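You operate a simulated robot arm through the tools that you are given. There is no shell and no other tool. Be economical: measure what you need, move in short steps, check, and stop when the job is done.

Carry out the task below with a simulated robot arm. There is one attempt and no reset: what you move stays moved.

## Task
Give nipple C four strokes of grease and park the coupler.
Fine: close the valve to pump and open it before the coupler comes off; the other nipples stay dry.
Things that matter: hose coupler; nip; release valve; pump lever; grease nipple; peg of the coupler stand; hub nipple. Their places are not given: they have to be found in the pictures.

Only the result counts: the job must be done as asked and must still hold three seconds after the hand-in. Knocking over, shifting, dropping, spilling or breaking anything else fails it.

## Robot
A 6-joint arm with a two-finger parallel gripper, fixed in place. Base frame: the origin is at the foot of the arm, x ahead of it, y to its left, z up; the work surface is at about z = 0.854. Readings come in m, degrees, newtons and seconds.
With the tool pointing down near the work surface it reaches from about 0.36 to 0.76 m from the base axis. Its first joint turns from -66.0 to 66.0 degrees. Payload 2.45 kg.
The tool frame sits at the grasp point between the pads (the TCP): z along the fingers, y along the line on which they close. The tips reach 0.024 m beyond it. Largest opening 0.068 m; finger width 0.017, thickness 0.01; the body of the gripper, 0.04 by 0.07 m, starts 0.041 m behind the TCP.
Orientation is that of the tool frame in the base frame, as [roll, pitch, yaw] about the fixed x, y, z axes, in that order (R = Rz(yaw) Ry(pitch) Rx(roll)). With the fingers straight down and closing along the base's y, the tool's x points along the base's -x, its y along +y and its z along -z.

## Interface
- The arm moves only by the tool play_rows. Its arguments are lists of equal length, an entry for each row: "turn": the turn, a rotation vector about the tool's x, y, z in units of 5 degrees (1.0 is 5 degrees), a list of three; "offset": the shift along the tool's x, y, z in units of 25 mm (1.0 is 25 mm), a list of three; "jaw": the closure, from 0 (fully open) to 1 (shut). In form: {"turn": [[wx, wy, wz], ...], "offset": [[x, y, z], ...], "jaw": [jaw, ...]}. A call has 1 to 12 rows; each row shifts and turns the commanded pose from where the row before left it, along the tool's axes as they then stand. A call with a number of a shift or a turn outside -1 to 1 is refused whole. A row lasts 0.2 s, in which the tool goes at most 0.05 m and 8.6 degrees; a call with a longer step from one row to the next is refused whole, and so is a gripper value outside its range. Where a pose cannot be reached the arm comes as near as it can. A force on the tool above 40 N (or 10 N above the force at the start of the call, whichever is more), or a blocked arm, ends the call early, and 0.2 s more pass. Each finger travels about 0.108 m/s and halts on what it meets, pressing with about 22 N; the grip force reading is that of the motor and also rises with nothing between the fingers. The clock runs only during rows and for 0.2 s after the last one: add rows that do not move to give the fingers time. The reply holds the time, the measured pose of the TCP, the force on the tool along the base axes, the opening and the grip force, in the units named above and with some noise.
- Cameras (640 x 400 px; columns grow to the right, rows downward): "scene" is fixed at [0.1443, 0.4202, 1.4655]; the picture's right is [-0.79, -0.62, 0.00], its down [-0.35, 0.45, -0.82] and it looks along [0.51, -0.65, -0.57] (base axes); focal length 309 px, centre (320, 200). "wrist" rides on the gripper at [-0.032, 0, -0.039] in the tool frame; the picture's right is [0.00, -1.00, 0.00], its down [0.97, 0.00, -0.24] and it looks along [0.24, 0.00, 0.97] (tool axes); focal length 218 px, centre (320, 200).
- grab_frame(camera): a new picture of that camera. No time passes.
- probe_pixels(camera, pixels): there is no depth. For up to 12 entries [column, row, z] of the newest picture of that camera ("zoom" is the newest enlarged one), the place [x, y] in the base frame at which the ray of that pixel passes the height z, good to about 0.003 m, but the place of the scene camera against the robot may be out by one fixed shift of up to 0.025 m in any direction. No time passes.
- inspect(camera, box): a new picture of the part [left, top, right, bottom] of that camera's present view, enlarged. No time passes.
- finish_job(): hands the job in; it is judged then, once.

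Work in short steps. Measure before you move; look again where a grasp or a placing could have gone wrong, and mend it. You have 80 turns and 38 pictures in all, those below and enlarged ones among them. Open the gripper and draw the arm clear of the work before you hand the job in, unless the task says otherwise; then end with one line.

The tools are called after ">>>" as a command line: name --argument value ..., lists and objects as JSON in quotes. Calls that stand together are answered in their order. play_rows: Moves the arm, as the interface text tells. Its arguments: {"type":"object","properties":{"turn":{"type":"array","items":{"type":"array","items":{"type":"number"}}},"offset":{"type":"array","items":{"type":"array","items":{"type":"number"}}},"jaw":{"type":"array","items":{"type":"number"}}},"required":["turn","offset","jaw"]} The other tools are called the same way: grab_frame (camera) takes a picture; probe_pixels (camera, pixels) gives the place at which the rays of pixels pass given heights; inspect (camera, box) takes an enlarged picture of a part of a camera's view; finish_job () hands the job in.

At the start:

```text
time: 0.0
ee_pos: [0.4815, 0.1435, 1.2971]
tcp_rot: [-179.9, -0.1, 179.9]
force: [-0.4, -0.7, 0.1]
width: 0.0682
grasp_force: 0.0
```

scene: 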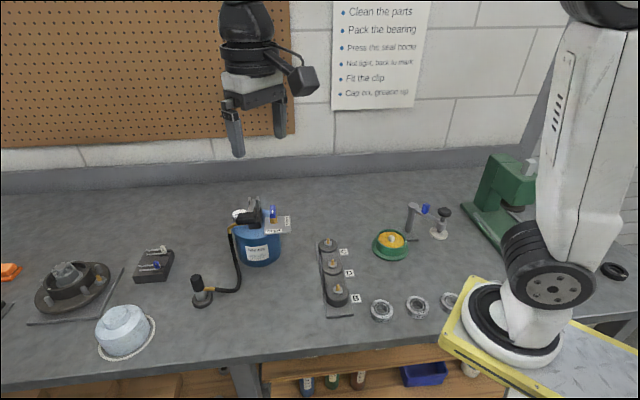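
wrist: 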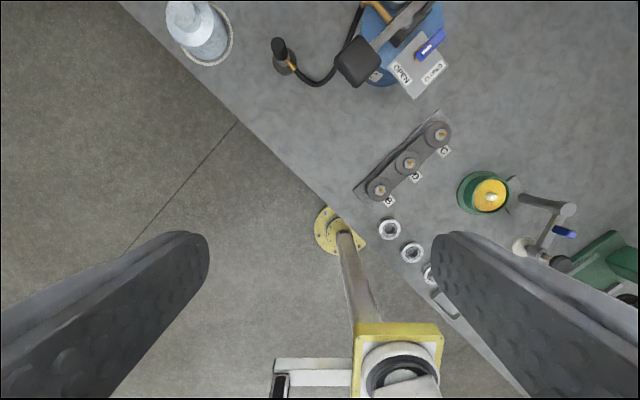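

I'll start with enlarged views of the work area in both cameras.

>>> inspect --camera "scene" --box '[180, 180, 380, 320]'

>>> inspect --camera "wrist" --box '[240, 0, 480, 220]'

```text
2.86 times, centred on (280, 250) of scene
```

zoom: 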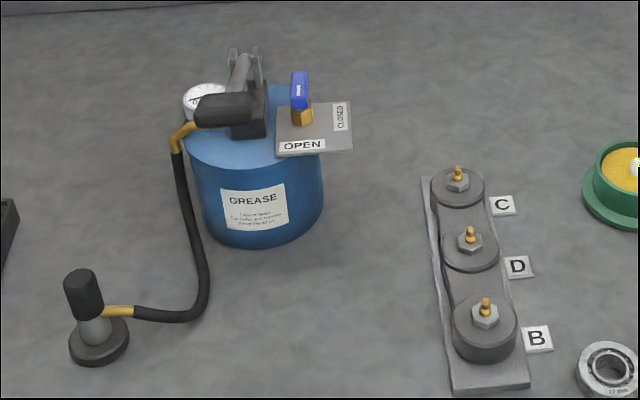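

```text
1.82 times, centred on (360, 110) of wrist
```

zoom: 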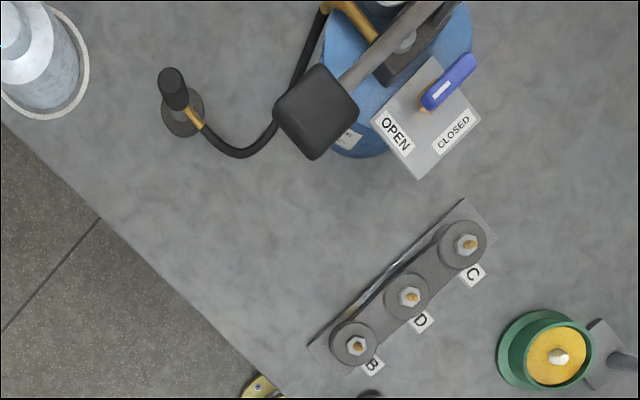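

The stand, drum, valve (blue) and nipple row are visible in both views. I'll probe bench-level and raised points in both cameras to find the scene camera's shift.

>>> probe_pixels --camera "wrist" --pixels '[[444, 151, 0.854], [415, 177, 0.854], [389, 201, 0.854], [308, 61, 0.854], [285, 62, 0.854], [440, 134, 0.9], [409, 164, 0.9], [378, 190, 0.9], [278, 45, 0.95], [402, 73, 1.0], [434, 68, 1.0], [358, 62, 1.05]]'

>>> probe_pixels --camera "scene" --pixels '[[343.5, 252, 0.854], [349, 273, 0.854], [355.5, 298, 0.854], [202.5, 299, 0.854], [328, 242, 0.9], [332, 263, 0.9], [338, 287, 0.9], [196, 280, 0.95], [274, 231, 1.0], [287, 221, 1.0], [247, 219, 1.05]]'

```text
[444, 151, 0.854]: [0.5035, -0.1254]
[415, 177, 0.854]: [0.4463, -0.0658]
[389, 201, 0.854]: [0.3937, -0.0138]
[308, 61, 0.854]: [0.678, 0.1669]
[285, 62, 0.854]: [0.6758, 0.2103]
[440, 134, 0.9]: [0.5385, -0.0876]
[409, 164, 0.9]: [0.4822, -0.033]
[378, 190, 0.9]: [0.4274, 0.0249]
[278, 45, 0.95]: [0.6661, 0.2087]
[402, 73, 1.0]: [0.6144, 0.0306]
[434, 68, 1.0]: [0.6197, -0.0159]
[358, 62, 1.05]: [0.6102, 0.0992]
```

```text
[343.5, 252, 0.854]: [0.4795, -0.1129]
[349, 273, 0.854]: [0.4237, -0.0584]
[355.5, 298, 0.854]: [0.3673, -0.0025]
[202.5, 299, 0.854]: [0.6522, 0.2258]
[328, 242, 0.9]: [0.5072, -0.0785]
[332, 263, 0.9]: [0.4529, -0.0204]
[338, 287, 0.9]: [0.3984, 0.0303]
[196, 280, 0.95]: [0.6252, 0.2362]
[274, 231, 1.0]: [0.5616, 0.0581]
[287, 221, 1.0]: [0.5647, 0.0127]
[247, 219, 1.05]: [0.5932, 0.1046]
```

Rough fixes: coupler axis ≈ (0.677, 0.212), top ≈ 0.92; nipple C ≈ (0.54, -0.09); valve plate z ≈ 0.955; lever grip z ≈ 1.05. I'll move the wrist camera closer and look down on the coupler and drum.

>>> play_rows --turn '[[0, 0, 0], [0, 0, 0], [0, 0, 0], [0, 0, 0], [0, 0, 0]]' --offset '[[-1, 0, 0.6], [-1, 0, 0.6], [-1, 0, 0.6], [-1, 0, 0.6], [0, 0, 0]]' --jaw '[0, 0, 0, 0, 0]'

>>> grab_frame --camera "wrist"

```text
time: 1.2
ee_pos: [0.5822, 0.1421, 1.2371]
tcp_rot: [180.0, 0.1, -180.0]
force: [-0.8, -0.3, 1.2]
width: 0.068
grasp_force: 0.0
```

```text
33 pictures are left
```

wrist: 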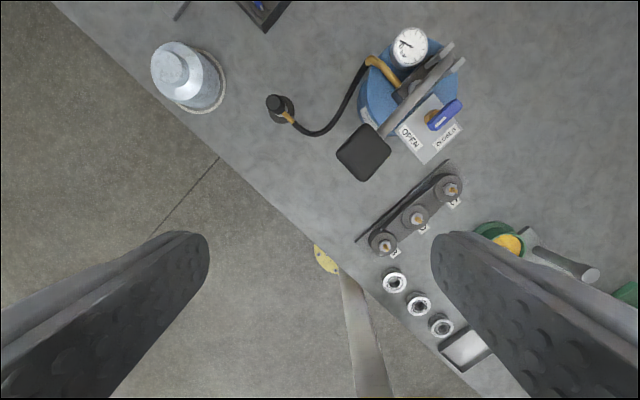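

Now I see the whole pump: coupler (278,105), lever grip (363,152), valve (442,115). Enlarging.

>>> inspect --camera "wrist" --box '[330, 20, 490, 200]'

>>> inspect --camera "scene" --box '[215, 185, 305, 245]'

```text
2.22 times, centred on (410, 110) of wrist
```

zoom: 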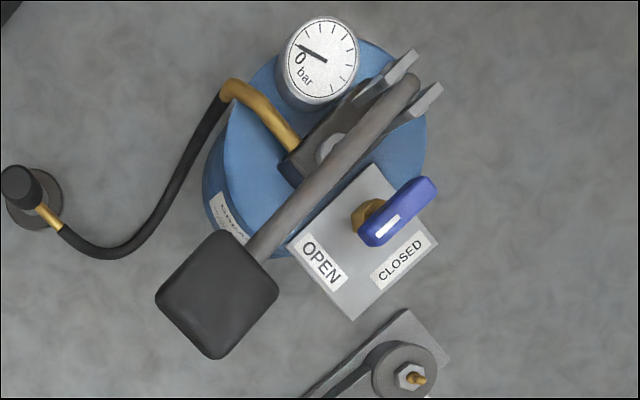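

```text
6.67 times, centred on (260, 215) of scene
```

zoom: 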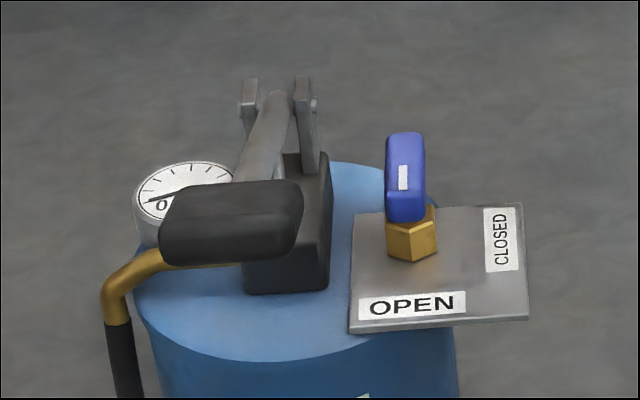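

The handle lies along the OPEN direction (currently open). The lever pivot is at about (0.70, 0.01), its grip at about (0.609, 0.098, 1.05). Next I move nearer the coupler for a close look.

>>> play_rows --turn '[[0, 0, 0], [0, 0, 0], [0, 0, 0], [0, 0, 0], [0, 0, 0], [0, 0, 0], [0, 0, 0]]' --offset '[[-0.4, 0.5, 0.5], [-0.4, 0.5, 0.9], [-0.4, 0.5, 0.9], [-0.4, 0.4, 0.9], [-0.4, 0.4, 1], [-0.4, 0, 1], [0, 0, 0]]' --jaw '[0, 0, 0, 0, 0, 0, 0]'

>>> grab_frame --camera "wrist"

>>> inspect --camera "scene" --box '[170, 250, 250, 310]'

```text
time: 2.8
ee_pos: [0.6428, 0.2015, 1.1075]
tcp_rot: [-179.9, 0.0, -180.0]
force: [0.1, -0.8, 0.2]
width: 0.0678
grasp_force: 0.1
```

```text
30 pictures are left
```

wrist: 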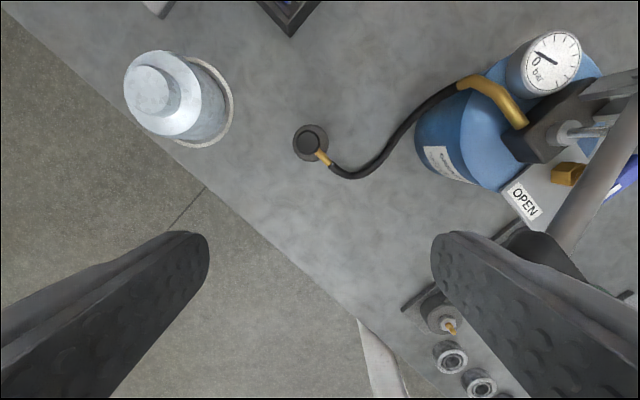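

```text
6.67 times, centred on (210, 280) of scene
```

zoom: 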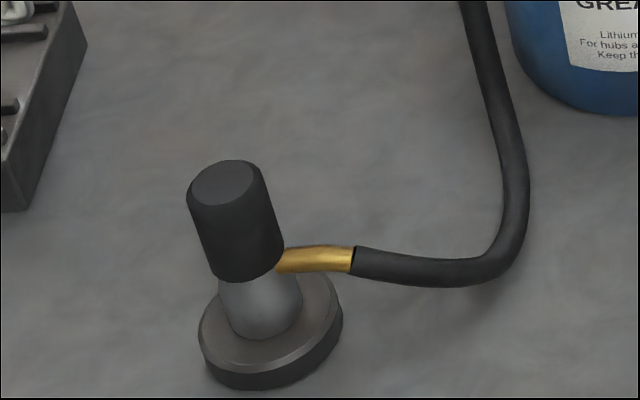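

Coupler top at (308,143) agrees with axis (0.678, 0.2135), elbow pointing at azimuth 225°. I'll center over it, yaw +45° so the fingers close across the elbow direction, and descend partway.

>>> play_rows --turn '[[0, 0, 0], [0, 0, 0], [0, 0, -1], [0, 0, -1], [0, 0, -1], [0, 0, -1], [0, 0, -1], [0, 0, -1], [0, 0, -1], [0, 0, -1], [0, 0, -1], [0, 0, 0]]' --offset '[[-0.7, 0.24, 0], [-0.7, 0.24, 0], [0, 0, 0.6], [0, 0, 0.6], [0, 0, 0.6], [0, 0, 0.6], [0, 0, 0.6], [0, 0, 0.6], [0, 0, 0.5], [0, 0, 0.5], [0, 0, 0.5], [0, 0, 0]]' --jaw '[0, 0, 0, 0, 0, 0, 0, 0, 0, 0, 0, 0]'

>>> grab_frame --camera "wrist"

```text
time: 5.4
ee_pos: [0.6761, 0.2131, 0.979]
tcp_rot: [-180.0, 0.0, -134.9]
force: [0.0, 0.1, 0.6]
width: 0.0681
grasp_force: 0.0
```

```text
28 pictures are left
```

wrist: 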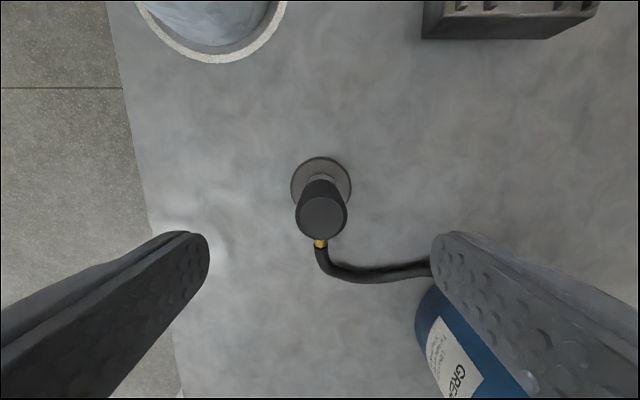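

Coupler top (321,216) sits right under the TCP. Descending to z ≈ 0.906 and closing.

>>> play_rows --turn '[[0, 0, 0], [0, 0, 0], [0, 0, 0], [0, 0, 0], [0, 0, 0], [0, 0, 0], [0, 0, 0], [0, 0, 0], [0, 0, 0]]' --offset '[[0, 0, 0.8], [0, 0, 0.8], [0, 0, 0.8], [0, 0, 0.52], [0, 0, 0], [0, 0, 0], [0, 0, 0], [0, 0, 0], [0, 0, 0]]' --jaw '[0, 0, 0, 0, 0, 1, 1, 1, 1]'

>>> grab_frame --camera "wrist"

```text
time: 7.4
ee_pos: [0.6778, 0.2117, 0.9084]
tcp_rot: [180.0, 0.0, -135.0]
force: [-0.2, 0.1, -0.6]
width: 0.0244
grasp_force: 22.3
```

```text
27 pictures are left
```

wrist: 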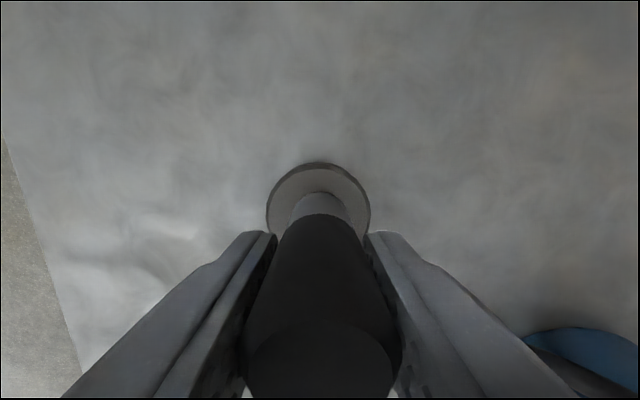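

Gripped at 24 mm; park pose is TCP (0.678, 0.212, 0.908), yaw -135°. Lifting straight up off the peg.

>>> play_rows --turn '[[0, 0, 0], [0, 0, 0], [0, 0, 0], [0, 0, 0], [0, 0, 0], [0, 0, 0]]' --offset '[[0, 0, -0.4], [0, 0, -0.6], [0, 0, -0.8], [0, 0, -0.8], [0, 0, -0.8], [0, 0, 0]]' --jaw '[1, 1, 1, 1, 1, 1]'

>>> grab_frame --camera "scene"

```text
time: 8.8
ee_pos: [0.6776, 0.2119, 0.9936]
tcp_rot: [179.9, 0.0, -135.1]
force: [-0.8, -0.2, -1.7]
width: 0.0244
grasp_force: 22.2
```

```text
26 pictures are left
```

scene: 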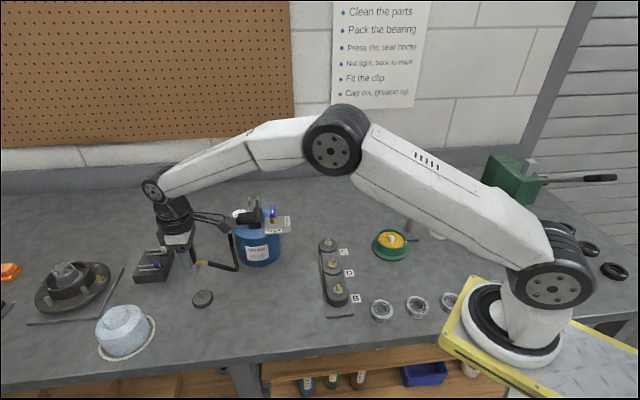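

Coupler is off the stand. I carry it back along -x first to stay clear of the lever, then sideways along -y.

>>> play_rows --turn '[[0, 0, 0], [0, 0, 0], [0, 0, 0], [0, 0, 0], [0, 0, 0], [0, 0, 0], [0, 0, 0], [0, 0, 0], [0, 0, 0]]' --offset '[[0.5, 0.5, 0], [0.7, 0.7, 0], [0.7, 0.7, 0], [0.7, 0.7, 0], [0.7, 0.7, 0], [0.7, 0.7, 0], [0.7, 0.7, 0], [0.4, 0.4, 0], [0, 0, 0]]' --jaw '[1, 1, 1, 1, 1, 1, 1, 1, 1]'

>>> grab_frame --camera "scene"

```text
time: 10.8
ee_pos: [0.4959, 0.2127, 0.9922]
tcp_rot: [179.9, 0.0, -135.0]
force: [-0.3, 0.8, -2.2]
width: 0.0243
grasp_force: 22.3
```

```text
25 pictures are left
```

scene: 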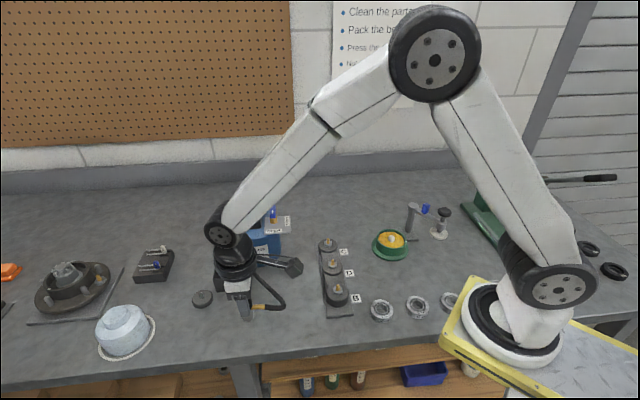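

Hose follows freely with low force. Continuing along -y by 0.15 m.

>>> play_rows --turn '[[0, 0, 0], [0, 0, 0], [0, 0, 0], [0, 0, 0], [0, 0, 0], [0, 0, 0], [0, 0, 0], [0, 0, 0]]' --offset '[[0.5, -0.5, 0], [0.7, -0.7, 0], [0.7, -0.7, 0], [0.7, -0.7, 0], [0.7, -0.7, 0], [0.6, -0.6, 0], [0.4, -0.4, 0], [0, 0, 0]]' --jaw '[1, 1, 1, 1, 1, 1, 1, 1]'

```text
time: 12.6
ee_pos: [0.4958, 0.0602, 0.9914]
tcp_rot: [-180.0, -0.1, -135.0]
force: [0.4, 0.9, -1.2]
width: 0.0243
grasp_force: 22.1
```

Forces stay low. Now I rotate the coupler in place so the elbow will point away along the row (yaw -90° total), first 60°.

>>> play_rows --turn '[[0, 0, 1], [0, 0, 1], [0, 0, 1], [0, 0, 1], [0, 0, 1], [0, 0, 1], [0, 0, 1], [0, 0, 1], [0, 0, 1], [0, 0, 0]]' --offset '[[0, 0, 0], [0, 0, 0], [0, 0, 0], [0, 0, 0], [0, 0, 0], [0, 0, 0], [0, 0, 0], [0, 0, 0], [0, 0, 0], [0, 0, 0]]' --jaw '[1, 1, 1, 1, 1, 1, 1, 1, 1, 1]'

>>> grab_frame --camera "scene"

>>> grab_frame --camera "wrist"

```text
time: 14.8
ee_pos: [0.4979, 0.0611, 0.9927]
tcp_rot: [180.0, -0.1, 179.9]
force: [0.0, 0.6, -1.5]
width: 0.0242
grasp_force: 21.9
```

```text
24 pictures are left
```

scene: 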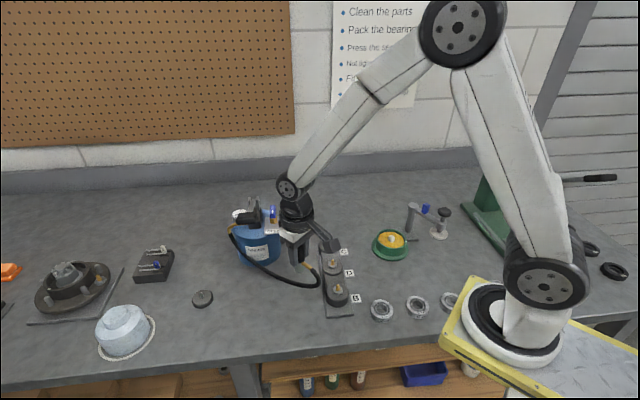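

```text
23 pictures are left
```

wrist: 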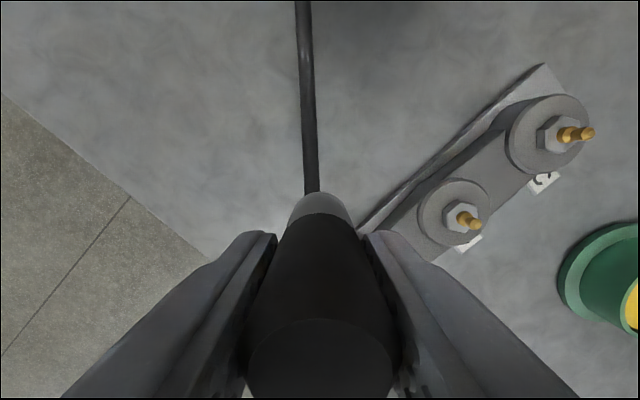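

Nipples C and D are visible at right; hose trails behind freely. Moving along -y to stand off just short of C for a close measurement.

>>> play_rows --turn '[[0, 0, 0], [0, 0, 0], [0, 0, 0], [0, 0, 0], [0, 0, 0], [0, 0, 0], [0, 0, 0], [0, 0, 0], [0, 0, 0]]' --offset '[[0, -0.6, 0], [0.1, -0.8, 0], [0.1, -0.8, 0], [0.1, -0.8, 0], [0.1, -0.8, 0], [0.1, -0.8, 0], [0, -0.8, 0], [0, -0.64, 0], [0, 0, 0]]' --jaw '[1, 1, 1, 1, 1, 1, 1, 1, 1]'

>>> grab_frame --camera "scene"

>>> grab_frame --camera "wrist"

```text
time: 16.8
ee_pos: [0.4845, -0.0913, 0.9924]
tcp_rot: [180.0, 0.0, -180.0]
force: [0.5, 0.1, -1.4]
width: 0.0246
grasp_force: 21.7
```

```text
22 pictures are left
```

scene: 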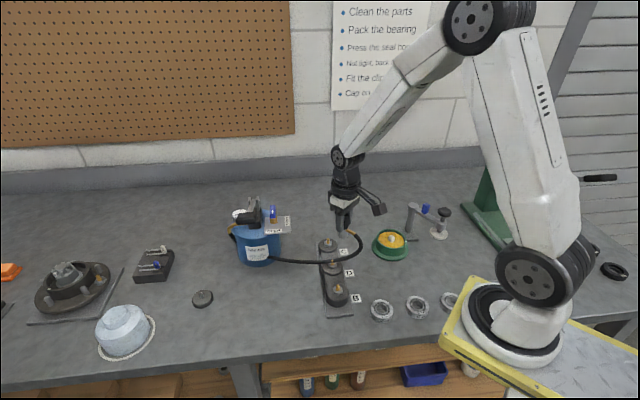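

```text
21 pictures are left
```

wrist: 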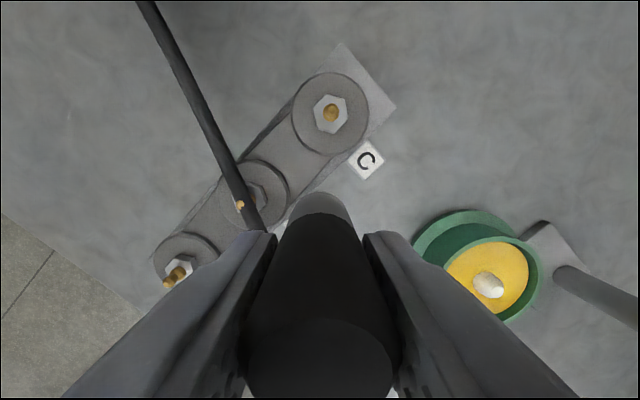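

C's nipple axis is at (331,113) → about (0.536, -0.098), tip z ≈ 0.897. Moving over it and lowering a bit, then checking from the scene camera.

>>> play_rows --turn '[[0, 0, 0], [0, 0, 0], [0, 0, 0], [0, 0, 0], [0, 0, 0]]' --offset '[[-0.7, -0.1, 0], [-0.7, -0.1, 0], [-0.66, -0.07, 0.2], [0, 0, 0.4], [0, 0, 0]]' --jaw '[1, 1, 1, 1, 1]'

>>> inspect --camera "scene" --box '[290, 200, 370, 260]'

>>> inspect --camera "wrist" --box '[240, 120, 400, 220]'

```text
time: 18.0
ee_pos: [0.5355, -0.0965, 0.9772]
tcp_rot: [-179.9, 0.0, 180.0]
force: [-0.1, -0.2, -1.3]
width: 0.0241
grasp_force: 21.5
```

```text
6.67 times, centred on (330, 230) of scene
```

zoom: 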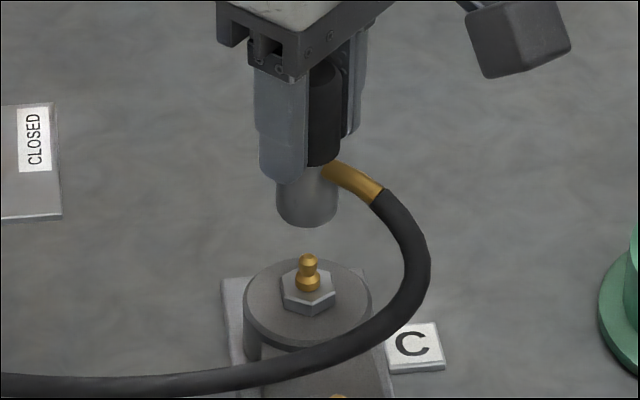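

```text
4.00 times, centred on (320, 170) of wrist
```

zoom: 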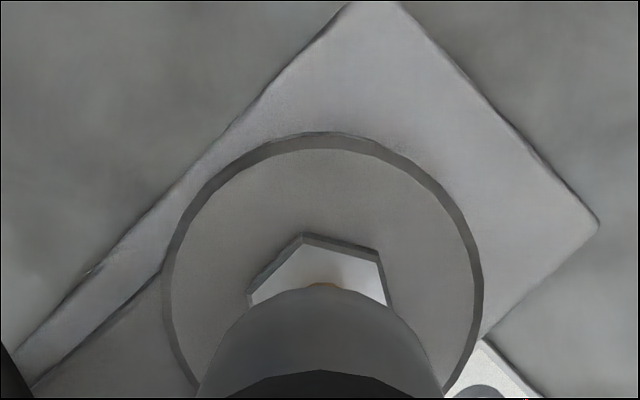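

Aligned: coupler centre col 320 vs hub centre 322 in the wrist view; scene cols 307 vs 309. Descending slowly and watching the force.

>>> play_rows --turn '[[0, 0, 0], [0, 0, 0], [0, 0, 0], [0, 0, 0], [0, 0, 0], [0, 0, 0], [0, 0, 0], [0, 0, 0], [0, 0, 0], [0, 0, 0]]' --offset '[[0, 0, 0.15], [0, 0, 0.15], [0, 0, 0.15], [0, 0, 0.15], [0, 0, 0.15], [0, 0, 0.15], [0, 0, 0.15], [0, 0, 0.15], [0, 0, 0.1], [0, 0, 0.1]]' --jaw '[1, 1, 1, 1, 1, 1, 1, 1, 1, 1]'

>>> inspect --camera "scene" --box '[290, 200, 370, 260]'

```text
time: 20.2
ee_pos: [0.5355, -0.0972, 0.9407]
tcp_rot: [180.0, -0.1, -180.0]
force: [0.3, 0.0, -2.1]
width: 0.0243
grasp_force: 21.6
```

```text
6.67 times, centred on (330, 230) of scene
```

zoom: 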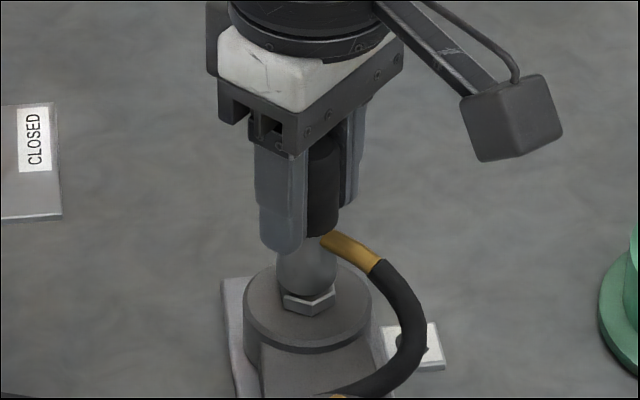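

The coupler is over the nipple, just above the hex. Pressing further in small steps until the force shows seating.

>>> play_rows --turn '[[0, 0, 0], [0, 0, 0], [0, 0, 0], [0, 0, 0], [0, 0, 0], [0, 0, 0]]' --offset '[[0, 0, 0.08], [0, 0, 0.08], [0, 0, 0.08], [0, 0, 0.08], [0, 0, 0.08], [0, 0, 0]]' --jaw '[1, 1, 1, 1, 1, 1]'

```text
time: 21.6
ee_pos: [0.5362, -0.0981, 0.9322]
tcp_rot: [-179.8, 0.2, 179.9]
force: [1.7, -2.9, 15.1]
width: 0.0242
grasp_force: 20.9
```

Contact at z ≈ 0.932 with 15 N. Pressing slightly more to make sure it nips.

>>> play_rows --turn '[[0, 0, 0], [0, 0, 0], [0, 0, 0], [0, 0, 0]]' --offset '[[0, 0, 0.06], [0, 0, 0.06], [0, 0, 0.06], [0, 0, 0]]' --jaw '[1, 1, 1, 1]'

>>> inspect --camera "scene" --box '[290, 200, 370, 260]'

```text
time: 22.6
ee_pos: [0.5368, -0.0971, 0.927]
tcp_rot: [-180.0, 0.0, 180.0]
force: [-0.2, -6.3, 13.9]
width: 0.0242
grasp_force: 22.4
```

```text
6.67 times, centred on (330, 230) of scene
```

zoom: 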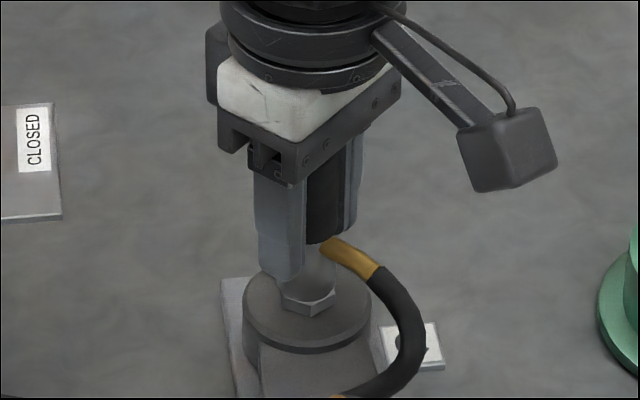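

The fingertips moved ~28 px but the coupler only ~8, so the pads slid on it: it is bottomed or needs more force. A gentle upward tug will tell whether it is nipped.

>>> play_rows --turn '[[0, 0, 0], [0, 0, 0], [0, 0, 0], [0, 0, 0]]' --offset '[[0, 0, -0.06], [0, 0, -0.06], [0, 0, -0.05], [0, 0, 0]]' --jaw '[1, 1, 1, 1]'

>>> inspect --camera "scene" --box '[290, 200, 370, 260]'

```text
time: 23.6
ee_pos: [0.5358, -0.0971, 0.931]
tcp_rot: [-179.9, -0.1, -179.9]
force: [0.0, -0.5, -0.9]
width: 0.0241
grasp_force: 22.8
```

```text
6.67 times, centred on (330, 230) of scene
```

zoom: 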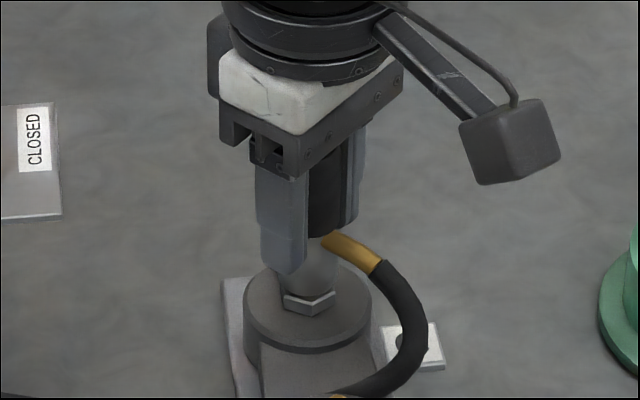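

The coupler rose with the fingers: not nipped, and the pads slip at ~15 N. I'll slide the fingers down it until the gripper body bears on the coupler's top, and press with that (tips stay ~1 cm above the hub).

>>> play_rows --turn '[[0, 0, 0], [0, 0, 0], [0, 0, 0], [0, 0, 0], [0, 0, 0], [0, 0, 0], [0, 0, 0], [0, 0, 0], [0, 0, 0]]' --offset '[[0, 0, 0.1], [0, 0, 0.1], [0, 0, 0.1], [0, 0, 0.1], [0, 0, 0.1], [0, 0, 0.1], [0, 0, 0.1], [0, 0, 0.06], [0, 0, 0]]' --jaw '[1, 1, 1, 1, 1, 1, 1, 1, 1]'

>>> inspect --camera "scene" --box '[290, 200, 370, 260]'

```text
time: 24.6
ee_pos: [0.5378, -0.0981, 0.9266]
tcp_rot: [-179.9, 0.3, -179.9]
force: [-1.6, 0.8, 5.7]
width: 0.0244
grasp_force: 22.2
stopped in row 4: the force on the tool passed its limit (the readings are from after the stop); the commanded pose is now the measured one
```

```text
6.67 times, centred on (330, 230) of scene
```

zoom: 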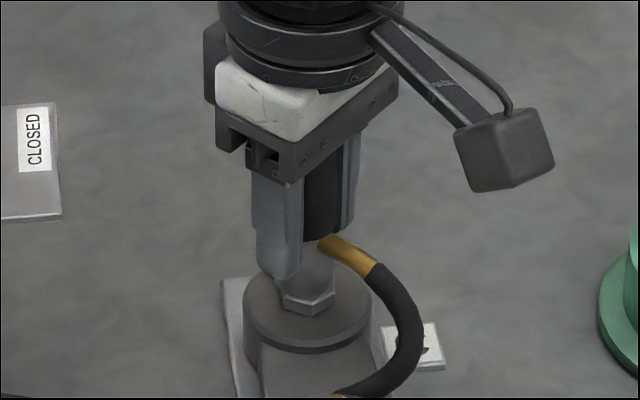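

Force passed 40 N at z ≈ 0.927, which may be the click. Tug test again.

>>> play_rows --turn '[[0, 0, 0], [0, 0, 0], [0, 0, 0], [0, 0, 0]]' --offset '[[0, 0, -0.06], [0, 0, -0.06], [0, 0, -0.05], [0, 0, 0]]' --jaw '[1, 1, 1, 1]'

```text
time: 25.6
ee_pos: [0.5363, -0.0977, 0.929]
tcp_rot: [-180.0, 0.2, -179.9]
force: [0.5, -0.2, -2.6]
width: 0.0243
grasp_force: 21.7
```

Only -2.6 N so far; ambiguous. A bit more tug, then look.

>>> play_rows --turn '[[0, 0, 0], [0, 0, 0], [0, 0, 0], [0, 0, 0]]' --offset '[[0, 0, -0.08], [0, 0, -0.08], [0, 0, 0], [0, 0, 0]]' --jaw '[1, 1, 1, 1]'

>>> inspect --camera "scene" --box '[300, 215, 360, 255]'

```text
time: 26.6
ee_pos: [0.5385, -0.0985, 0.9343]
tcp_rot: [-179.9, 0.2, -180.0]
force: [-0.1, 0.8, -0.9]
width: 0.0243
grasp_force: 22.1
```

```text
10.00 times, centred on (330, 235) of scene
```

zoom: 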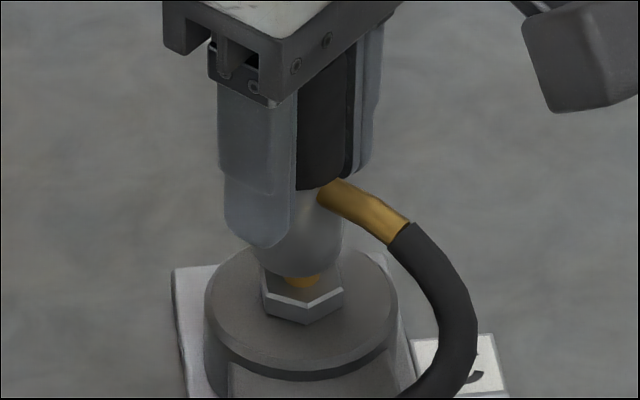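

It lifted again with the brass showing below. The coupler now sits ~0.7 px left of the nipple (≈2 mm too far in +x, from the reset command), so I shift back 2 mm and press down again.

>>> play_rows --turn '[[0, 0, 0], [0, 0, 0], [0, 0, 0], [0, 0, 0], [0, 0, 0], [0, 0, 0], [0, 0, 0], [0, 0, 0]]' --offset '[[0.08, 0, 0], [0, 0, 0.05], [0, 0, 0.05], [0, 0, 0.05], [0, 0, 0.05], [0, 0, 0.05], [0, 0, 0.05], [0, 0, 0.05]]' --jaw '[1, 1, 1, 1, 1, 1, 1, 1]'

>>> inspect --camera "scene" --box '[300, 215, 360, 255]'

```text
time: 28.4
ee_pos: [0.5346, -0.0984, 0.9265]
tcp_rot: [-179.9, 0.3, -179.9]
force: [-4.9, 2.9, 17.2]
width: 0.0245
grasp_force: 22.1
```

```text
10.00 times, centred on (330, 235) of scene
```

zoom: 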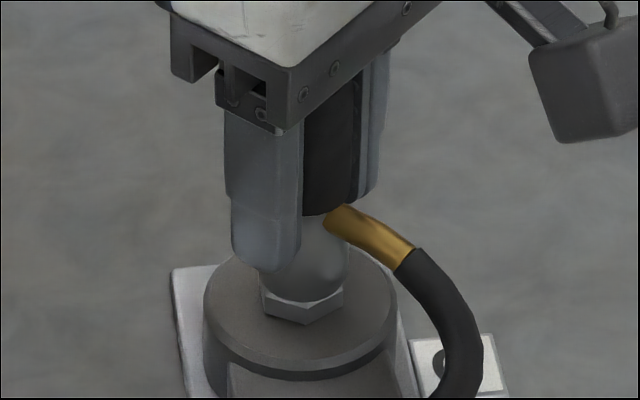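

Well aligned now (gray centre ≈ 304 vs hex 303), 17 N. Nudging 1 mm along the side force and pressing harder.

>>> play_rows --turn '[[0, 0, 0], [0, 0, 0], [0, 0, 0], [0, 0, 0], [0, 0, 0]]' --offset '[[0.04, 0.02, 0], [0, 0, 0.03], [0, 0, 0.03], [0, 0, 0.03], [0, 0, 0]]' --jaw '[1, 1, 1, 1, 1]'

```text
time: 29.2
ee_pos: [0.5357, -0.0981, 0.9264]
tcp_rot: [-180.0, 0.4, -180.0]
force: [-2.2, 0.9, 6.6]
width: 0.024
grasp_force: 22.2
stopped in row 4: the force on the tool passed its limit (the readings are from after the stop); the commanded pose is now the measured one
```

Limit hit again at the same height. Tugging in one step with reading.

>>> play_rows --turn '[[0, 0, 0], [0, 0, 0]]' --offset '[[0, 0, -0.1], [0, 0, -0.08]]' --jaw '[1, 1]'

>>> inspect --camera "scene" --box '[300, 215, 360, 255]'

```text
time: 29.8
ee_pos: [0.5369, -0.0973, 0.9293]
tcp_rot: [-179.8, 0.4, 180.0]
force: [-0.7, -0.1, -1.3]
width: 0.0242
grasp_force: 22.0
```

```text
10.00 times, centred on (330, 235) of scene
```

zoom: 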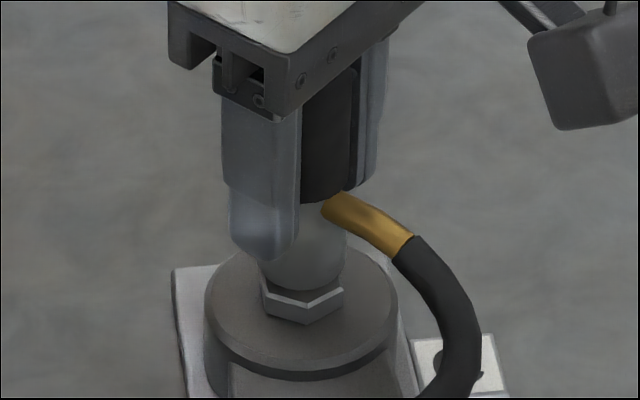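

It bottoms on the hex at 40 N and lifts freely, so it is a slip-on seat while unpressurised. I'll reseat with moderate force, release and check that it stays.

>>> play_rows --turn '[[0, 0, 0], [0, 0, 0], [0, 0, 0], [0, 0, 0], [0, 0, 0], [0, 0, 0], [0, 0, 0]]' --offset '[[0.02, 0, 0.06], [0.02, 0, 0.06], [0, 0, 0.06], [0, 0, 0.03], [0, 0, 0], [0, 0, 0], [0, 0, 0]]' --jaw '[1, 1, 1, 1, 1, 0.55, 0.45]'

>>> inspect --camera "scene" --box '[300, 215, 360, 255]'

```text
time: 31.4
ee_pos: [0.5362, -0.0989, 0.9262]
tcp_rot: [-179.8, 0.6, -180.0]
force: [2.5, -2.4, 17.4]
width: 0.0354
grasp_force: 0.0
```

```text
10.00 times, centred on (330, 235) of scene
```

zoom: 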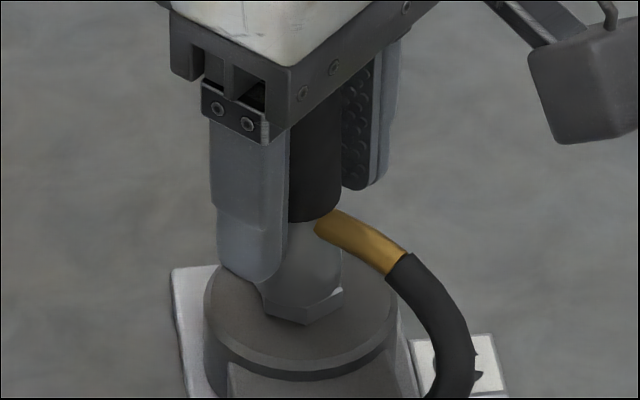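

With jaws open I still read 17 N, so the gripper body bears on the coupler's top, and the coupler went ~2 mm lower. Pressing on with the body, jaws slightly open.

>>> play_rows --turn '[[0, 0, 0], [0, 0, 0], [0, 0, 0], [0, 0, 0], [0, 0, 0], [0, 0, 0]]' --offset '[[0, 0, 0.03], [0, 0, 0.03], [0, 0, 0.03], [0, 0, 0.03], [0, 0, 0.03], [0, 0, 0]]' --jaw '[0.48, 0.48, 0.48, 0.48, 0.48, 0.48]'

>>> inspect --camera "scene" --box '[300, 215, 360, 255]'

```text
time: 32.1
ee_pos: [0.5371, -0.0992, 0.9264]
tcp_rot: [-179.8, 0.7, 180.0]
force: [-3.0, 1.3, 7.6]
width: 0.036
grasp_force: 0.0
stopped in row 3: the force on the tool passed its limit (the readings are from after the stop); the commanded pose is now the measured one
```

```text
10.00 times, centred on (330, 235) of scene
```

zoom: 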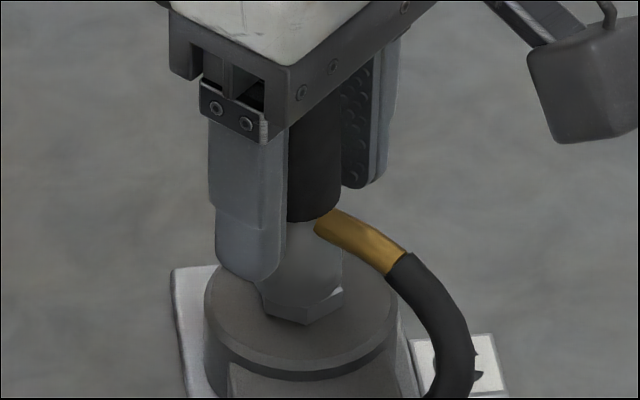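

Coupler is now fully down on the hex. Gripping and tugging 4 mm to test the nip.

>>> play_rows --turn '[[0, 0, 0], [0, 0, 0], [0, 0, 0], [0, 0, 0], [0, 0, 0]]' --offset '[[0, 0, 0], [0, 0, 0], [0, 0, -0.06], [0, 0, -0.06], [0, 0, -0.04]]' --jaw '[1, 1, 1, 1, 1]'

```text
time: 33.4
ee_pos: [0.5347, -0.0989, 0.9286]
tcp_rot: [-179.8, 0.5, -180.0]
force: [0.3, 0.4, -1.6]
width: 0.0242
grasp_force: 22.2
```

No resisting force: slip-on seat. I push it down again, then open and rise a little to see if it stands by itself.

>>> play_rows --turn '[[0, 0, 0], [0, 0, 0], [0, 0, 0], [0, 0, 0], [0, 0, 0], [0, 0, 0], [0, 0, 0], [0, 0, 0], [0, 0, 0]]' --offset '[[0.03, 0, 0.06], [0, 0, 0.06], [0, 0, 0.06], [0, 0, 0], [0, 0, 0], [0, 0, 0.03], [0, 0, 0.02], [0, 0, -0.1], [0, 0, -0.2]]' --jaw '[1, 1, 1, 1, 0.5, 0.4, 0.4, 0.4, 0.4]'

>>> inspect --camera "scene" --box '[300, 215, 360, 255]'

```text
time: 35.4
ee_pos: [0.5358, -0.1002, 0.9312]
tcp_rot: [-179.9, 0.7, -180.0]
force: [0.5, 0.5, -0.5]
width: 0.0404
grasp_force: 0.0
```

```text
10.00 times, centred on (330, 235) of scene
```

zoom: 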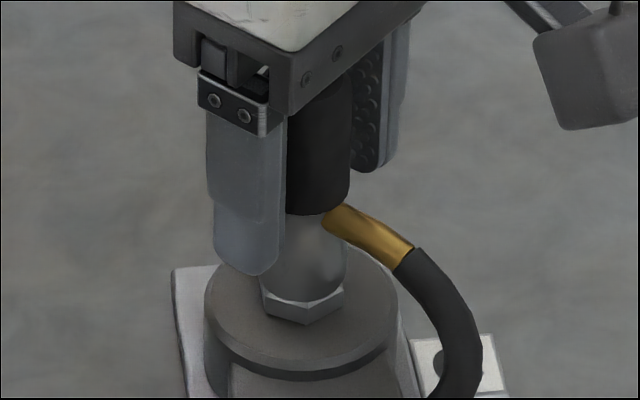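

The coupler stands freely with jaws open. I rise clear and look from above to judge centring and depth.

>>> play_rows --turn '[[0, 0, 0], [0, 0, 0], [0, 0, 0], [0, 0, 0], [0, 0, 0], [0, 0, 0]]' --offset '[[0, 0, -0.2], [0, 0, -0.5], [0, 0, -0.8], [0, 0, -0.8], [0, 0, -0.8], [0, 0, 0]]' --jaw '[0.2, 0, 0, 0, 0, 0]'

>>> grab_frame --camera "wrist"

>>> inspect --camera "scene" --box '[300, 215, 360, 255]'

```text
time: 36.8
ee_pos: [0.5338, -0.0991, 1.0083]
tcp_rot: [-179.7, 0.7, -179.9]
force: [0.4, 0.5, 0.2]
width: 0.0676
grasp_force: 0.0
```

```text
8 pictures are left
```

wrist: 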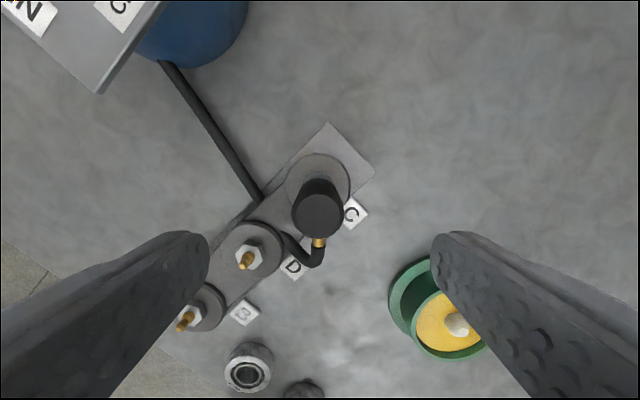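

```text
10.00 times, centred on (330, 235) of scene
```

zoom: 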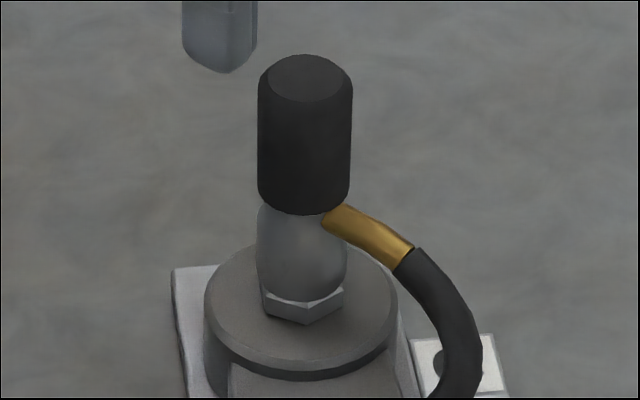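

The coupler stands upright and centred on C's hex. Now I go up and over the valve handle, estimated at (0.651, -0.014, 0.985), with 8 pictures left.

>>> play_rows --turn '[[0, -0.14, 0], [0, 0, 0], [0, 0, 0], [0, 0, 0], [0, 0, 0], [0, 0, 0], [0, 0, 0], [0, 0, 0], [0, 0, 0], [0, 0, 0], [0, 0, 0]]' --offset '[[0, 0, -0.82], [0, 0, -0.82], [0, 0, -0.82], [0, 0, -0.82], [0, 0, -0.8], [-0.78, 0.567, 0], [-0.78, 0.567, 0], [-0.78, 0.567, 0], [-0.78, 0.567, 0], [-0.78, 0.567, 0], [-0.78, 0.567, 0]]' --jaw '[0, 0, 0, 0, 0, 0, 0, 0, 0, 0, 0]'

>>> play_rows --turn '[[0, 0, 1], [0, 0, 1], [0, 0, 1], [0, 0, 1], [0, 0, 1], [0, 0, 1], [0, 0, 1], [0, 0, 1], [0, 0, 1], [0, 0, 0]]' --offset '[[0, 0, 0], [0, 0, 0], [0, 0, 0], [0, 0, 0], [0, 0, 0], [0, 0, 0], [0, 0, 0], [0, 0, 0], [0, 0, 0], [0, 0, 0]]' --jaw '[0, 0, 0, 0, 0, 0, 0, 0, 0.45, 0.45]'

>>> grab_frame --camera "wrist"

```text
time: 39.1
ee_pos: [0.6493, -0.0116, 1.1139]
tcp_rot: [-179.8, 1.3, -179.9]
force: [0.7, 0.9, 0.9]
width: 0.0681
grasp_force: 0.0
```

```text
time: 41.4
ee_pos: [0.6501, -0.0126, 1.1119]
tcp_rot: [179.3, 1.1, 134.9]
force: [0.0, -0.8, -0.8]
width: 0.0374
grasp_force: 0.0
```

```text
6 pictures are left
```

wrist: 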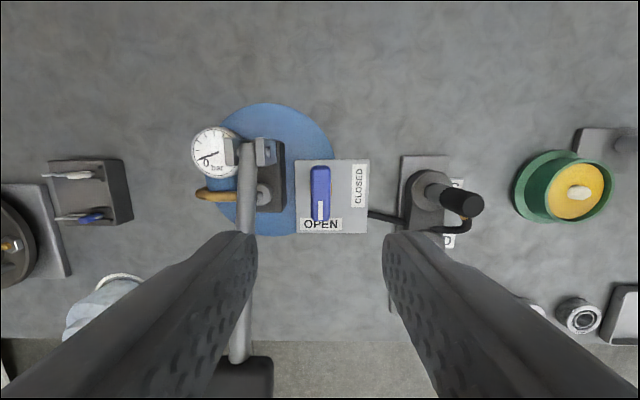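

The view shows the handle at (320,193), about 16×45 mm, white end on OPEN; lever shaft is close on its left. Using a loose fork (32 mm opening) around the white end, offset to the right away from the lever, I'll descend.

>>> play_rows --turn '[[0.18, 0.18, 0], [0, 0, 0], [0, 0, 0], [0, 0, 0], [0, 0, 0], [0, 0, 0], [0, 0, 0], [0, 0, 0]]' --offset '[[0, 0, 0], [0.576, -0.1, 0.5], [0, 0, 0.8], [0, 0, 0.8], [0, 0, 0.8], [0, 0, 0.8], [0, 0, 0.4], [0, 0, 0]]' --jaw '[0.53, 0.53, 0.53, 0.53, 0.53, 0.53, 0.53, 0.53]'

```text
time: 43.1
ee_pos: [0.6368, -0.0044, 1.0103]
tcp_rot: [-179.9, 0.2, 135.0]
force: [-0.4, -0.9, 0.4]
width: 0.0321
grasp_force: 0.0
```

In place at (0.637, -0.004). Lower 7 mm, then sweep the fork about the handle centre counter-clockwise (OPEN → CLOSED), first 50°.

>>> play_rows --turn '[[0, 0, 0], [0, 0, -1], [0, 0, -1], [0, 0, -1], [0, 0, -1], [0, 0, -1], [0, 0, -1], [0, 0, -1], [0, 0, -1], [0, 0, -1], [0, 0, -1]]' --offset '[[0, 0, 0.28], [-0.018, -0.048, 0], [-0.018, -0.048, 0], [-0.018, -0.048, 0], [-0.018, -0.048, 0], [-0.018, -0.048, 0], [-0.018, -0.048, 0], [-0.018, -0.048, 0], [-0.018, -0.048, 0], [-0.018, -0.048, 0], [-0.018, -0.048, 0]]' --jaw '[0.53, 0.53, 0.53, 0.53, 0.53, 0.53, 0.53, 0.53, 0.53, 0.53, 0.53]'

```text
time: 45.5
ee_pos: [0.6369, -0.0166, 1.0033]
tcp_rot: [-179.8, 0.1, -175.0]
force: [-0.3, -0.3, -0.6]
width: 0.0322
grasp_force: 0.2
```

No resistance yet. Completing the other 40° and pushing the trailing finger 4 mm on.

>>> play_rows --turn '[[0, 0, -1], [0, 0, -1], [0, 0, -1], [0, 0, -1], [0, 0, -1], [0, 0, -1], [0, 0, -1], [0, 0, -1], [0, 0, 0], [0, 0, 0], [0, 0, 0]]' --offset '[[-0.018, -0.048, 0], [-0.018, -0.048, 0], [-0.018, -0.048, 0], [-0.018, -0.048, 0], [-0.018, -0.048, 0], [-0.018, -0.048, 0], [-0.018, -0.048, 0], [-0.018, -0.048, 0], [0, -0.06, 0], [0, -0.06, 0], [0, 0, 0]]' --jaw '[0.53, 0.53, 0.53, 0.53, 0.53, 0.53, 0.53, 0.53, 0.53, 0.53, 0.53]'

>>> grab_frame --camera "wrist"

```text
time: 48.0
ee_pos: [0.6458, -0.0268, 1.0041]
tcp_rot: [-179.7, -0.1, -135.0]
force: [-1.3, 0.0, 0.2]
width: 0.0321
grasp_force: 0.1
```

```text
5 pictures are left
```

wrist: 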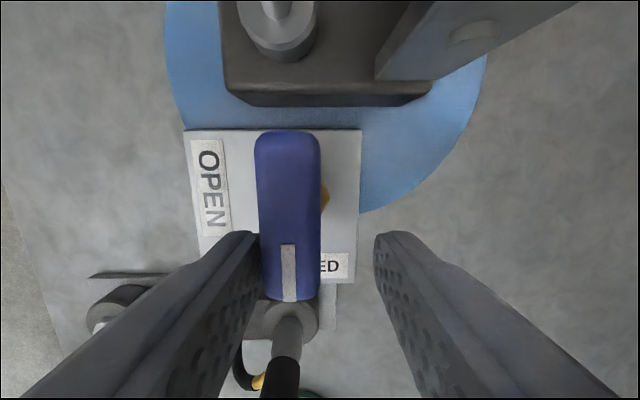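

The handle is now swung alongside CLOSED, left finger touching it. Pushing a few mm more to be sure it is at its stop.

>>> play_rows --turn '[[0, 0, 0], [0, 0, 0], [0, 0, 0]]' --offset '[[0, -0.06, 0], [0, -0.06, 0], [0, 0, 0]]' --jaw '[0.53, 0.53, 0.53]'

```text
time: 48.8
ee_pos: [0.6477, -0.0287, 1.0037]
tcp_rot: [-179.8, -0.1, -134.9]
force: [-2.5, 1.2, 0.6]
width: 0.035
grasp_force: 2.6
```

The finger yielded against a firm stop: valve closed. I back off, rise, and travel above the lever grip at about (0.607, 0.099).

>>> play_rows --turn '[[0, 0, 0], [0, 0, 0], [0, 0, 0], [0, 0, 0], [0, 0, 0], [0, 0, 0], [0, 0, 0], [0, 0, 0], [0, 0, 0], [0, 0, 0], [0, 0, 0], [0, 0, 0]]' --offset '[[0, 0.12, 0], [0, 0, -0.9], [0, 0, -0.9], [0, 0, -0.9], [0, 0, -0.9], [0, 0, -0.9], [-0.405, 0.782, 0], [-0.405, 0.782, 0], [-0.405, 0.782, 0], [-0.405, 0.782, 0], [-0.405, 0.782, 0], [-0.405, 0.782, 0]]' --jaw '[0.53, 0.53, 0.53, 0.53, 0.53, 0.3, 0, 0, 0, 0, 0, 0]'

>>> play_rows --turn '[[0, 0, 1], [0, 0, 1], [0, 0, 1], [0, 0, 1], [0, 0, 1], [0, 0, 1], [0, 0, 1], [0, 0, 1], [0, 0, 1], [0, 0, 1], [0, 0, 1], [0, 0, 1]]' --offset '[[0, 0, 0], [0, 0, 0], [0, 0, 0], [0, 0, 0], [0, 0, 0], [0, 0, 0], [0, 0, 0], [0, 0, 0], [0, 0, 0], [0, 0, 0], [0, 0, 0], [0, 0, 0]]' --jaw '[0, 0, 0, 0, 0, 0, 0, 0, 0, 0, 0, 0]'

>>> play_rows --turn '[[0, 0, 1], [0, 0, 1], [0, 0, 1], [0, 0, 1], [0, 0, 1], [0, 0, 1], [0, 0, 0]]' --offset '[[0, 0, 0], [0, 0, 0], [0, 0, 0], [0, 0, 0], [0, 0, 0], [0, 0, 0], [0, 0, 0]]' --jaw '[0, 0, 0, 0, 0, 0, 0]'

>>> grab_frame --camera "wrist"

```text
time: 51.4
ee_pos: [0.6035, 0.0998, 1.1144]
tcp_rot: [-179.8, -0.1, -135.0]
force: [-0.1, 0.3, 0.0]
width: 0.0679
grasp_force: 0.0
```

```text
time: 54.0
ee_pos: [0.6049, 0.1007, 1.115]
tcp_rot: [-179.9, 0.2, 164.9]
force: [0.6, 0.6, 0.1]
width: 0.0677
grasp_force: 0.0
```

```text
time: 55.5
ee_pos: [0.6054, 0.0992, 1.1156]
tcp_rot: [-179.9, 0.3, 134.9]
force: [0.1, 0.2, -0.2]
width: 0.0681
grasp_force: 0.1
```

```text
4 pictures are left
```

wrist: 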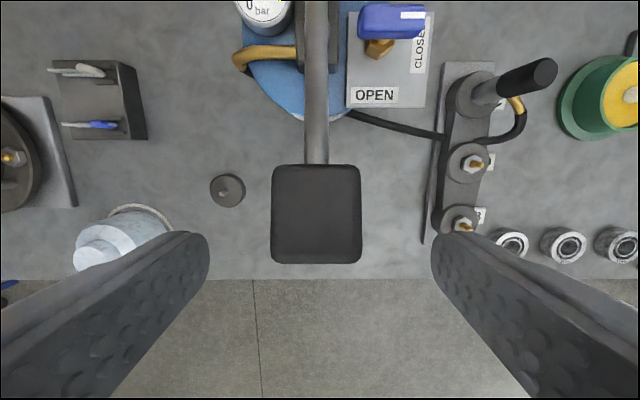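

Valve handle lies on CLOSED. Lever grip is centred at (316,214), ~43 mm wide. Descending 80 mm around it and closing.

>>> play_rows --turn '[[0, 0, 0], [0, 0, 0], [0, 0, 0], [0, 0, 0], [0, 0, 0], [0, 0, 0], [0, 0, 0], [0, 0, 0], [0, 0, 0]]' --offset '[[0.05, 0.08, 0.5], [0, 0, 0.7], [0, 0, 0.7], [0, 0, 0.7], [0, 0, 0.6], [0, 0, 0], [0, 0, 0], [0, 0, 0], [0, 0, 0]]' --jaw '[0, 0, 0, 0, 0, 0, 1, 1, 1]'

```text
time: 57.5
ee_pos: [0.6064, 0.1, 1.0342]
tcp_rot: [-179.9, 0.3, 135.0]
force: [-4.6, -4.9, -1.6]
width: 0.0418
grasp_force: 44.8
```

Gripped (41.8 mm). I start the down-stroke gently: 20 mm down, with a slight sideways relief, watching forces.

>>> play_rows --turn '[[0, 0, 0], [0, 0, 0], [0, 0, 0], [0, 0, 0], [0, 0, 0]]' --offset '[[0, -0.03, 0.2], [0, 0, 0.2], [0, 0, 0.2], [0, 0, 0.2], [0, 0, 0]]' --jaw '[1, 1, 1, 1, 1]'

```text
time: 58.8
ee_pos: [0.6051, 0.1021, 1.0163]
tcp_rot: [-179.9, 0.2, 135.0]
force: [-16.6, 11.4, 13.5]
width: 0.0419
grasp_force: 45.5
```

The lever pushes outward (~20 N along tool x), so its arc starts above horizontal. Relieving 3 mm outward.

>>> play_rows --turn '[[0, 0, 0], [0, 0, 0], [0, 0, 0]]' --offset '[[0.06, 0, 0], [0.06, 0, 0], [0, 0, 0]]' --jaw '[1, 1, 1]'

```text
time: 59.5
ee_pos: [0.6045, 0.1028, 1.0155]
tcp_rot: [-180.0, 0.4, 134.9]
force: [9.9, 0.3, -2.6]
width: 0.0417
grasp_force: 44.7
```

Overshot slightly; fits an arc of r ≈ 0.132 m about a pivot at z ≈ 1.007, starting ~12° up. Continuing down along that arc.

>>> play_rows --turn '[[0, 0, 0], [0, 0, 0], [0, 0, 0], [0, 0, 0], [0, 0, 0]]' --offset '[[-0.012, 0, 0.27], [-0.012, 0, 0.27], [-0.012, 0, 0.27], [-0.05, 0, 0.456], [0, 0, 0]]' --jaw '[1, 1, 1, 1, 1]'

```text
time: 60.8
ee_pos: [0.6038, 0.1025, 0.9834]
tcp_rot: [180.0, 0.2, 135.1]
force: [-3.2, 26.7, 8.7]
width: 0.0419
grasp_force: 44.5
```

Still 21 N outward and 17 N sideways: relieving 1.5 mm outward and 1 mm to +y.

>>> play_rows --turn '[[0, 0, 0], [0, 0, 0], [0, 0, 0]]' --offset '[[0.04, 0.03, 0], [0.03, 0.02, 0], [0, 0, 0]]' --jaw '[1, 1, 1]'

```text
time: 61.5
ee_pos: [0.6045, 0.1034, 0.9837]
tcp_rot: [-179.8, 0.2, 135.0]
force: [-4.8, 11.5, 7.8]
width: 0.0415
grasp_force: 44.9
```

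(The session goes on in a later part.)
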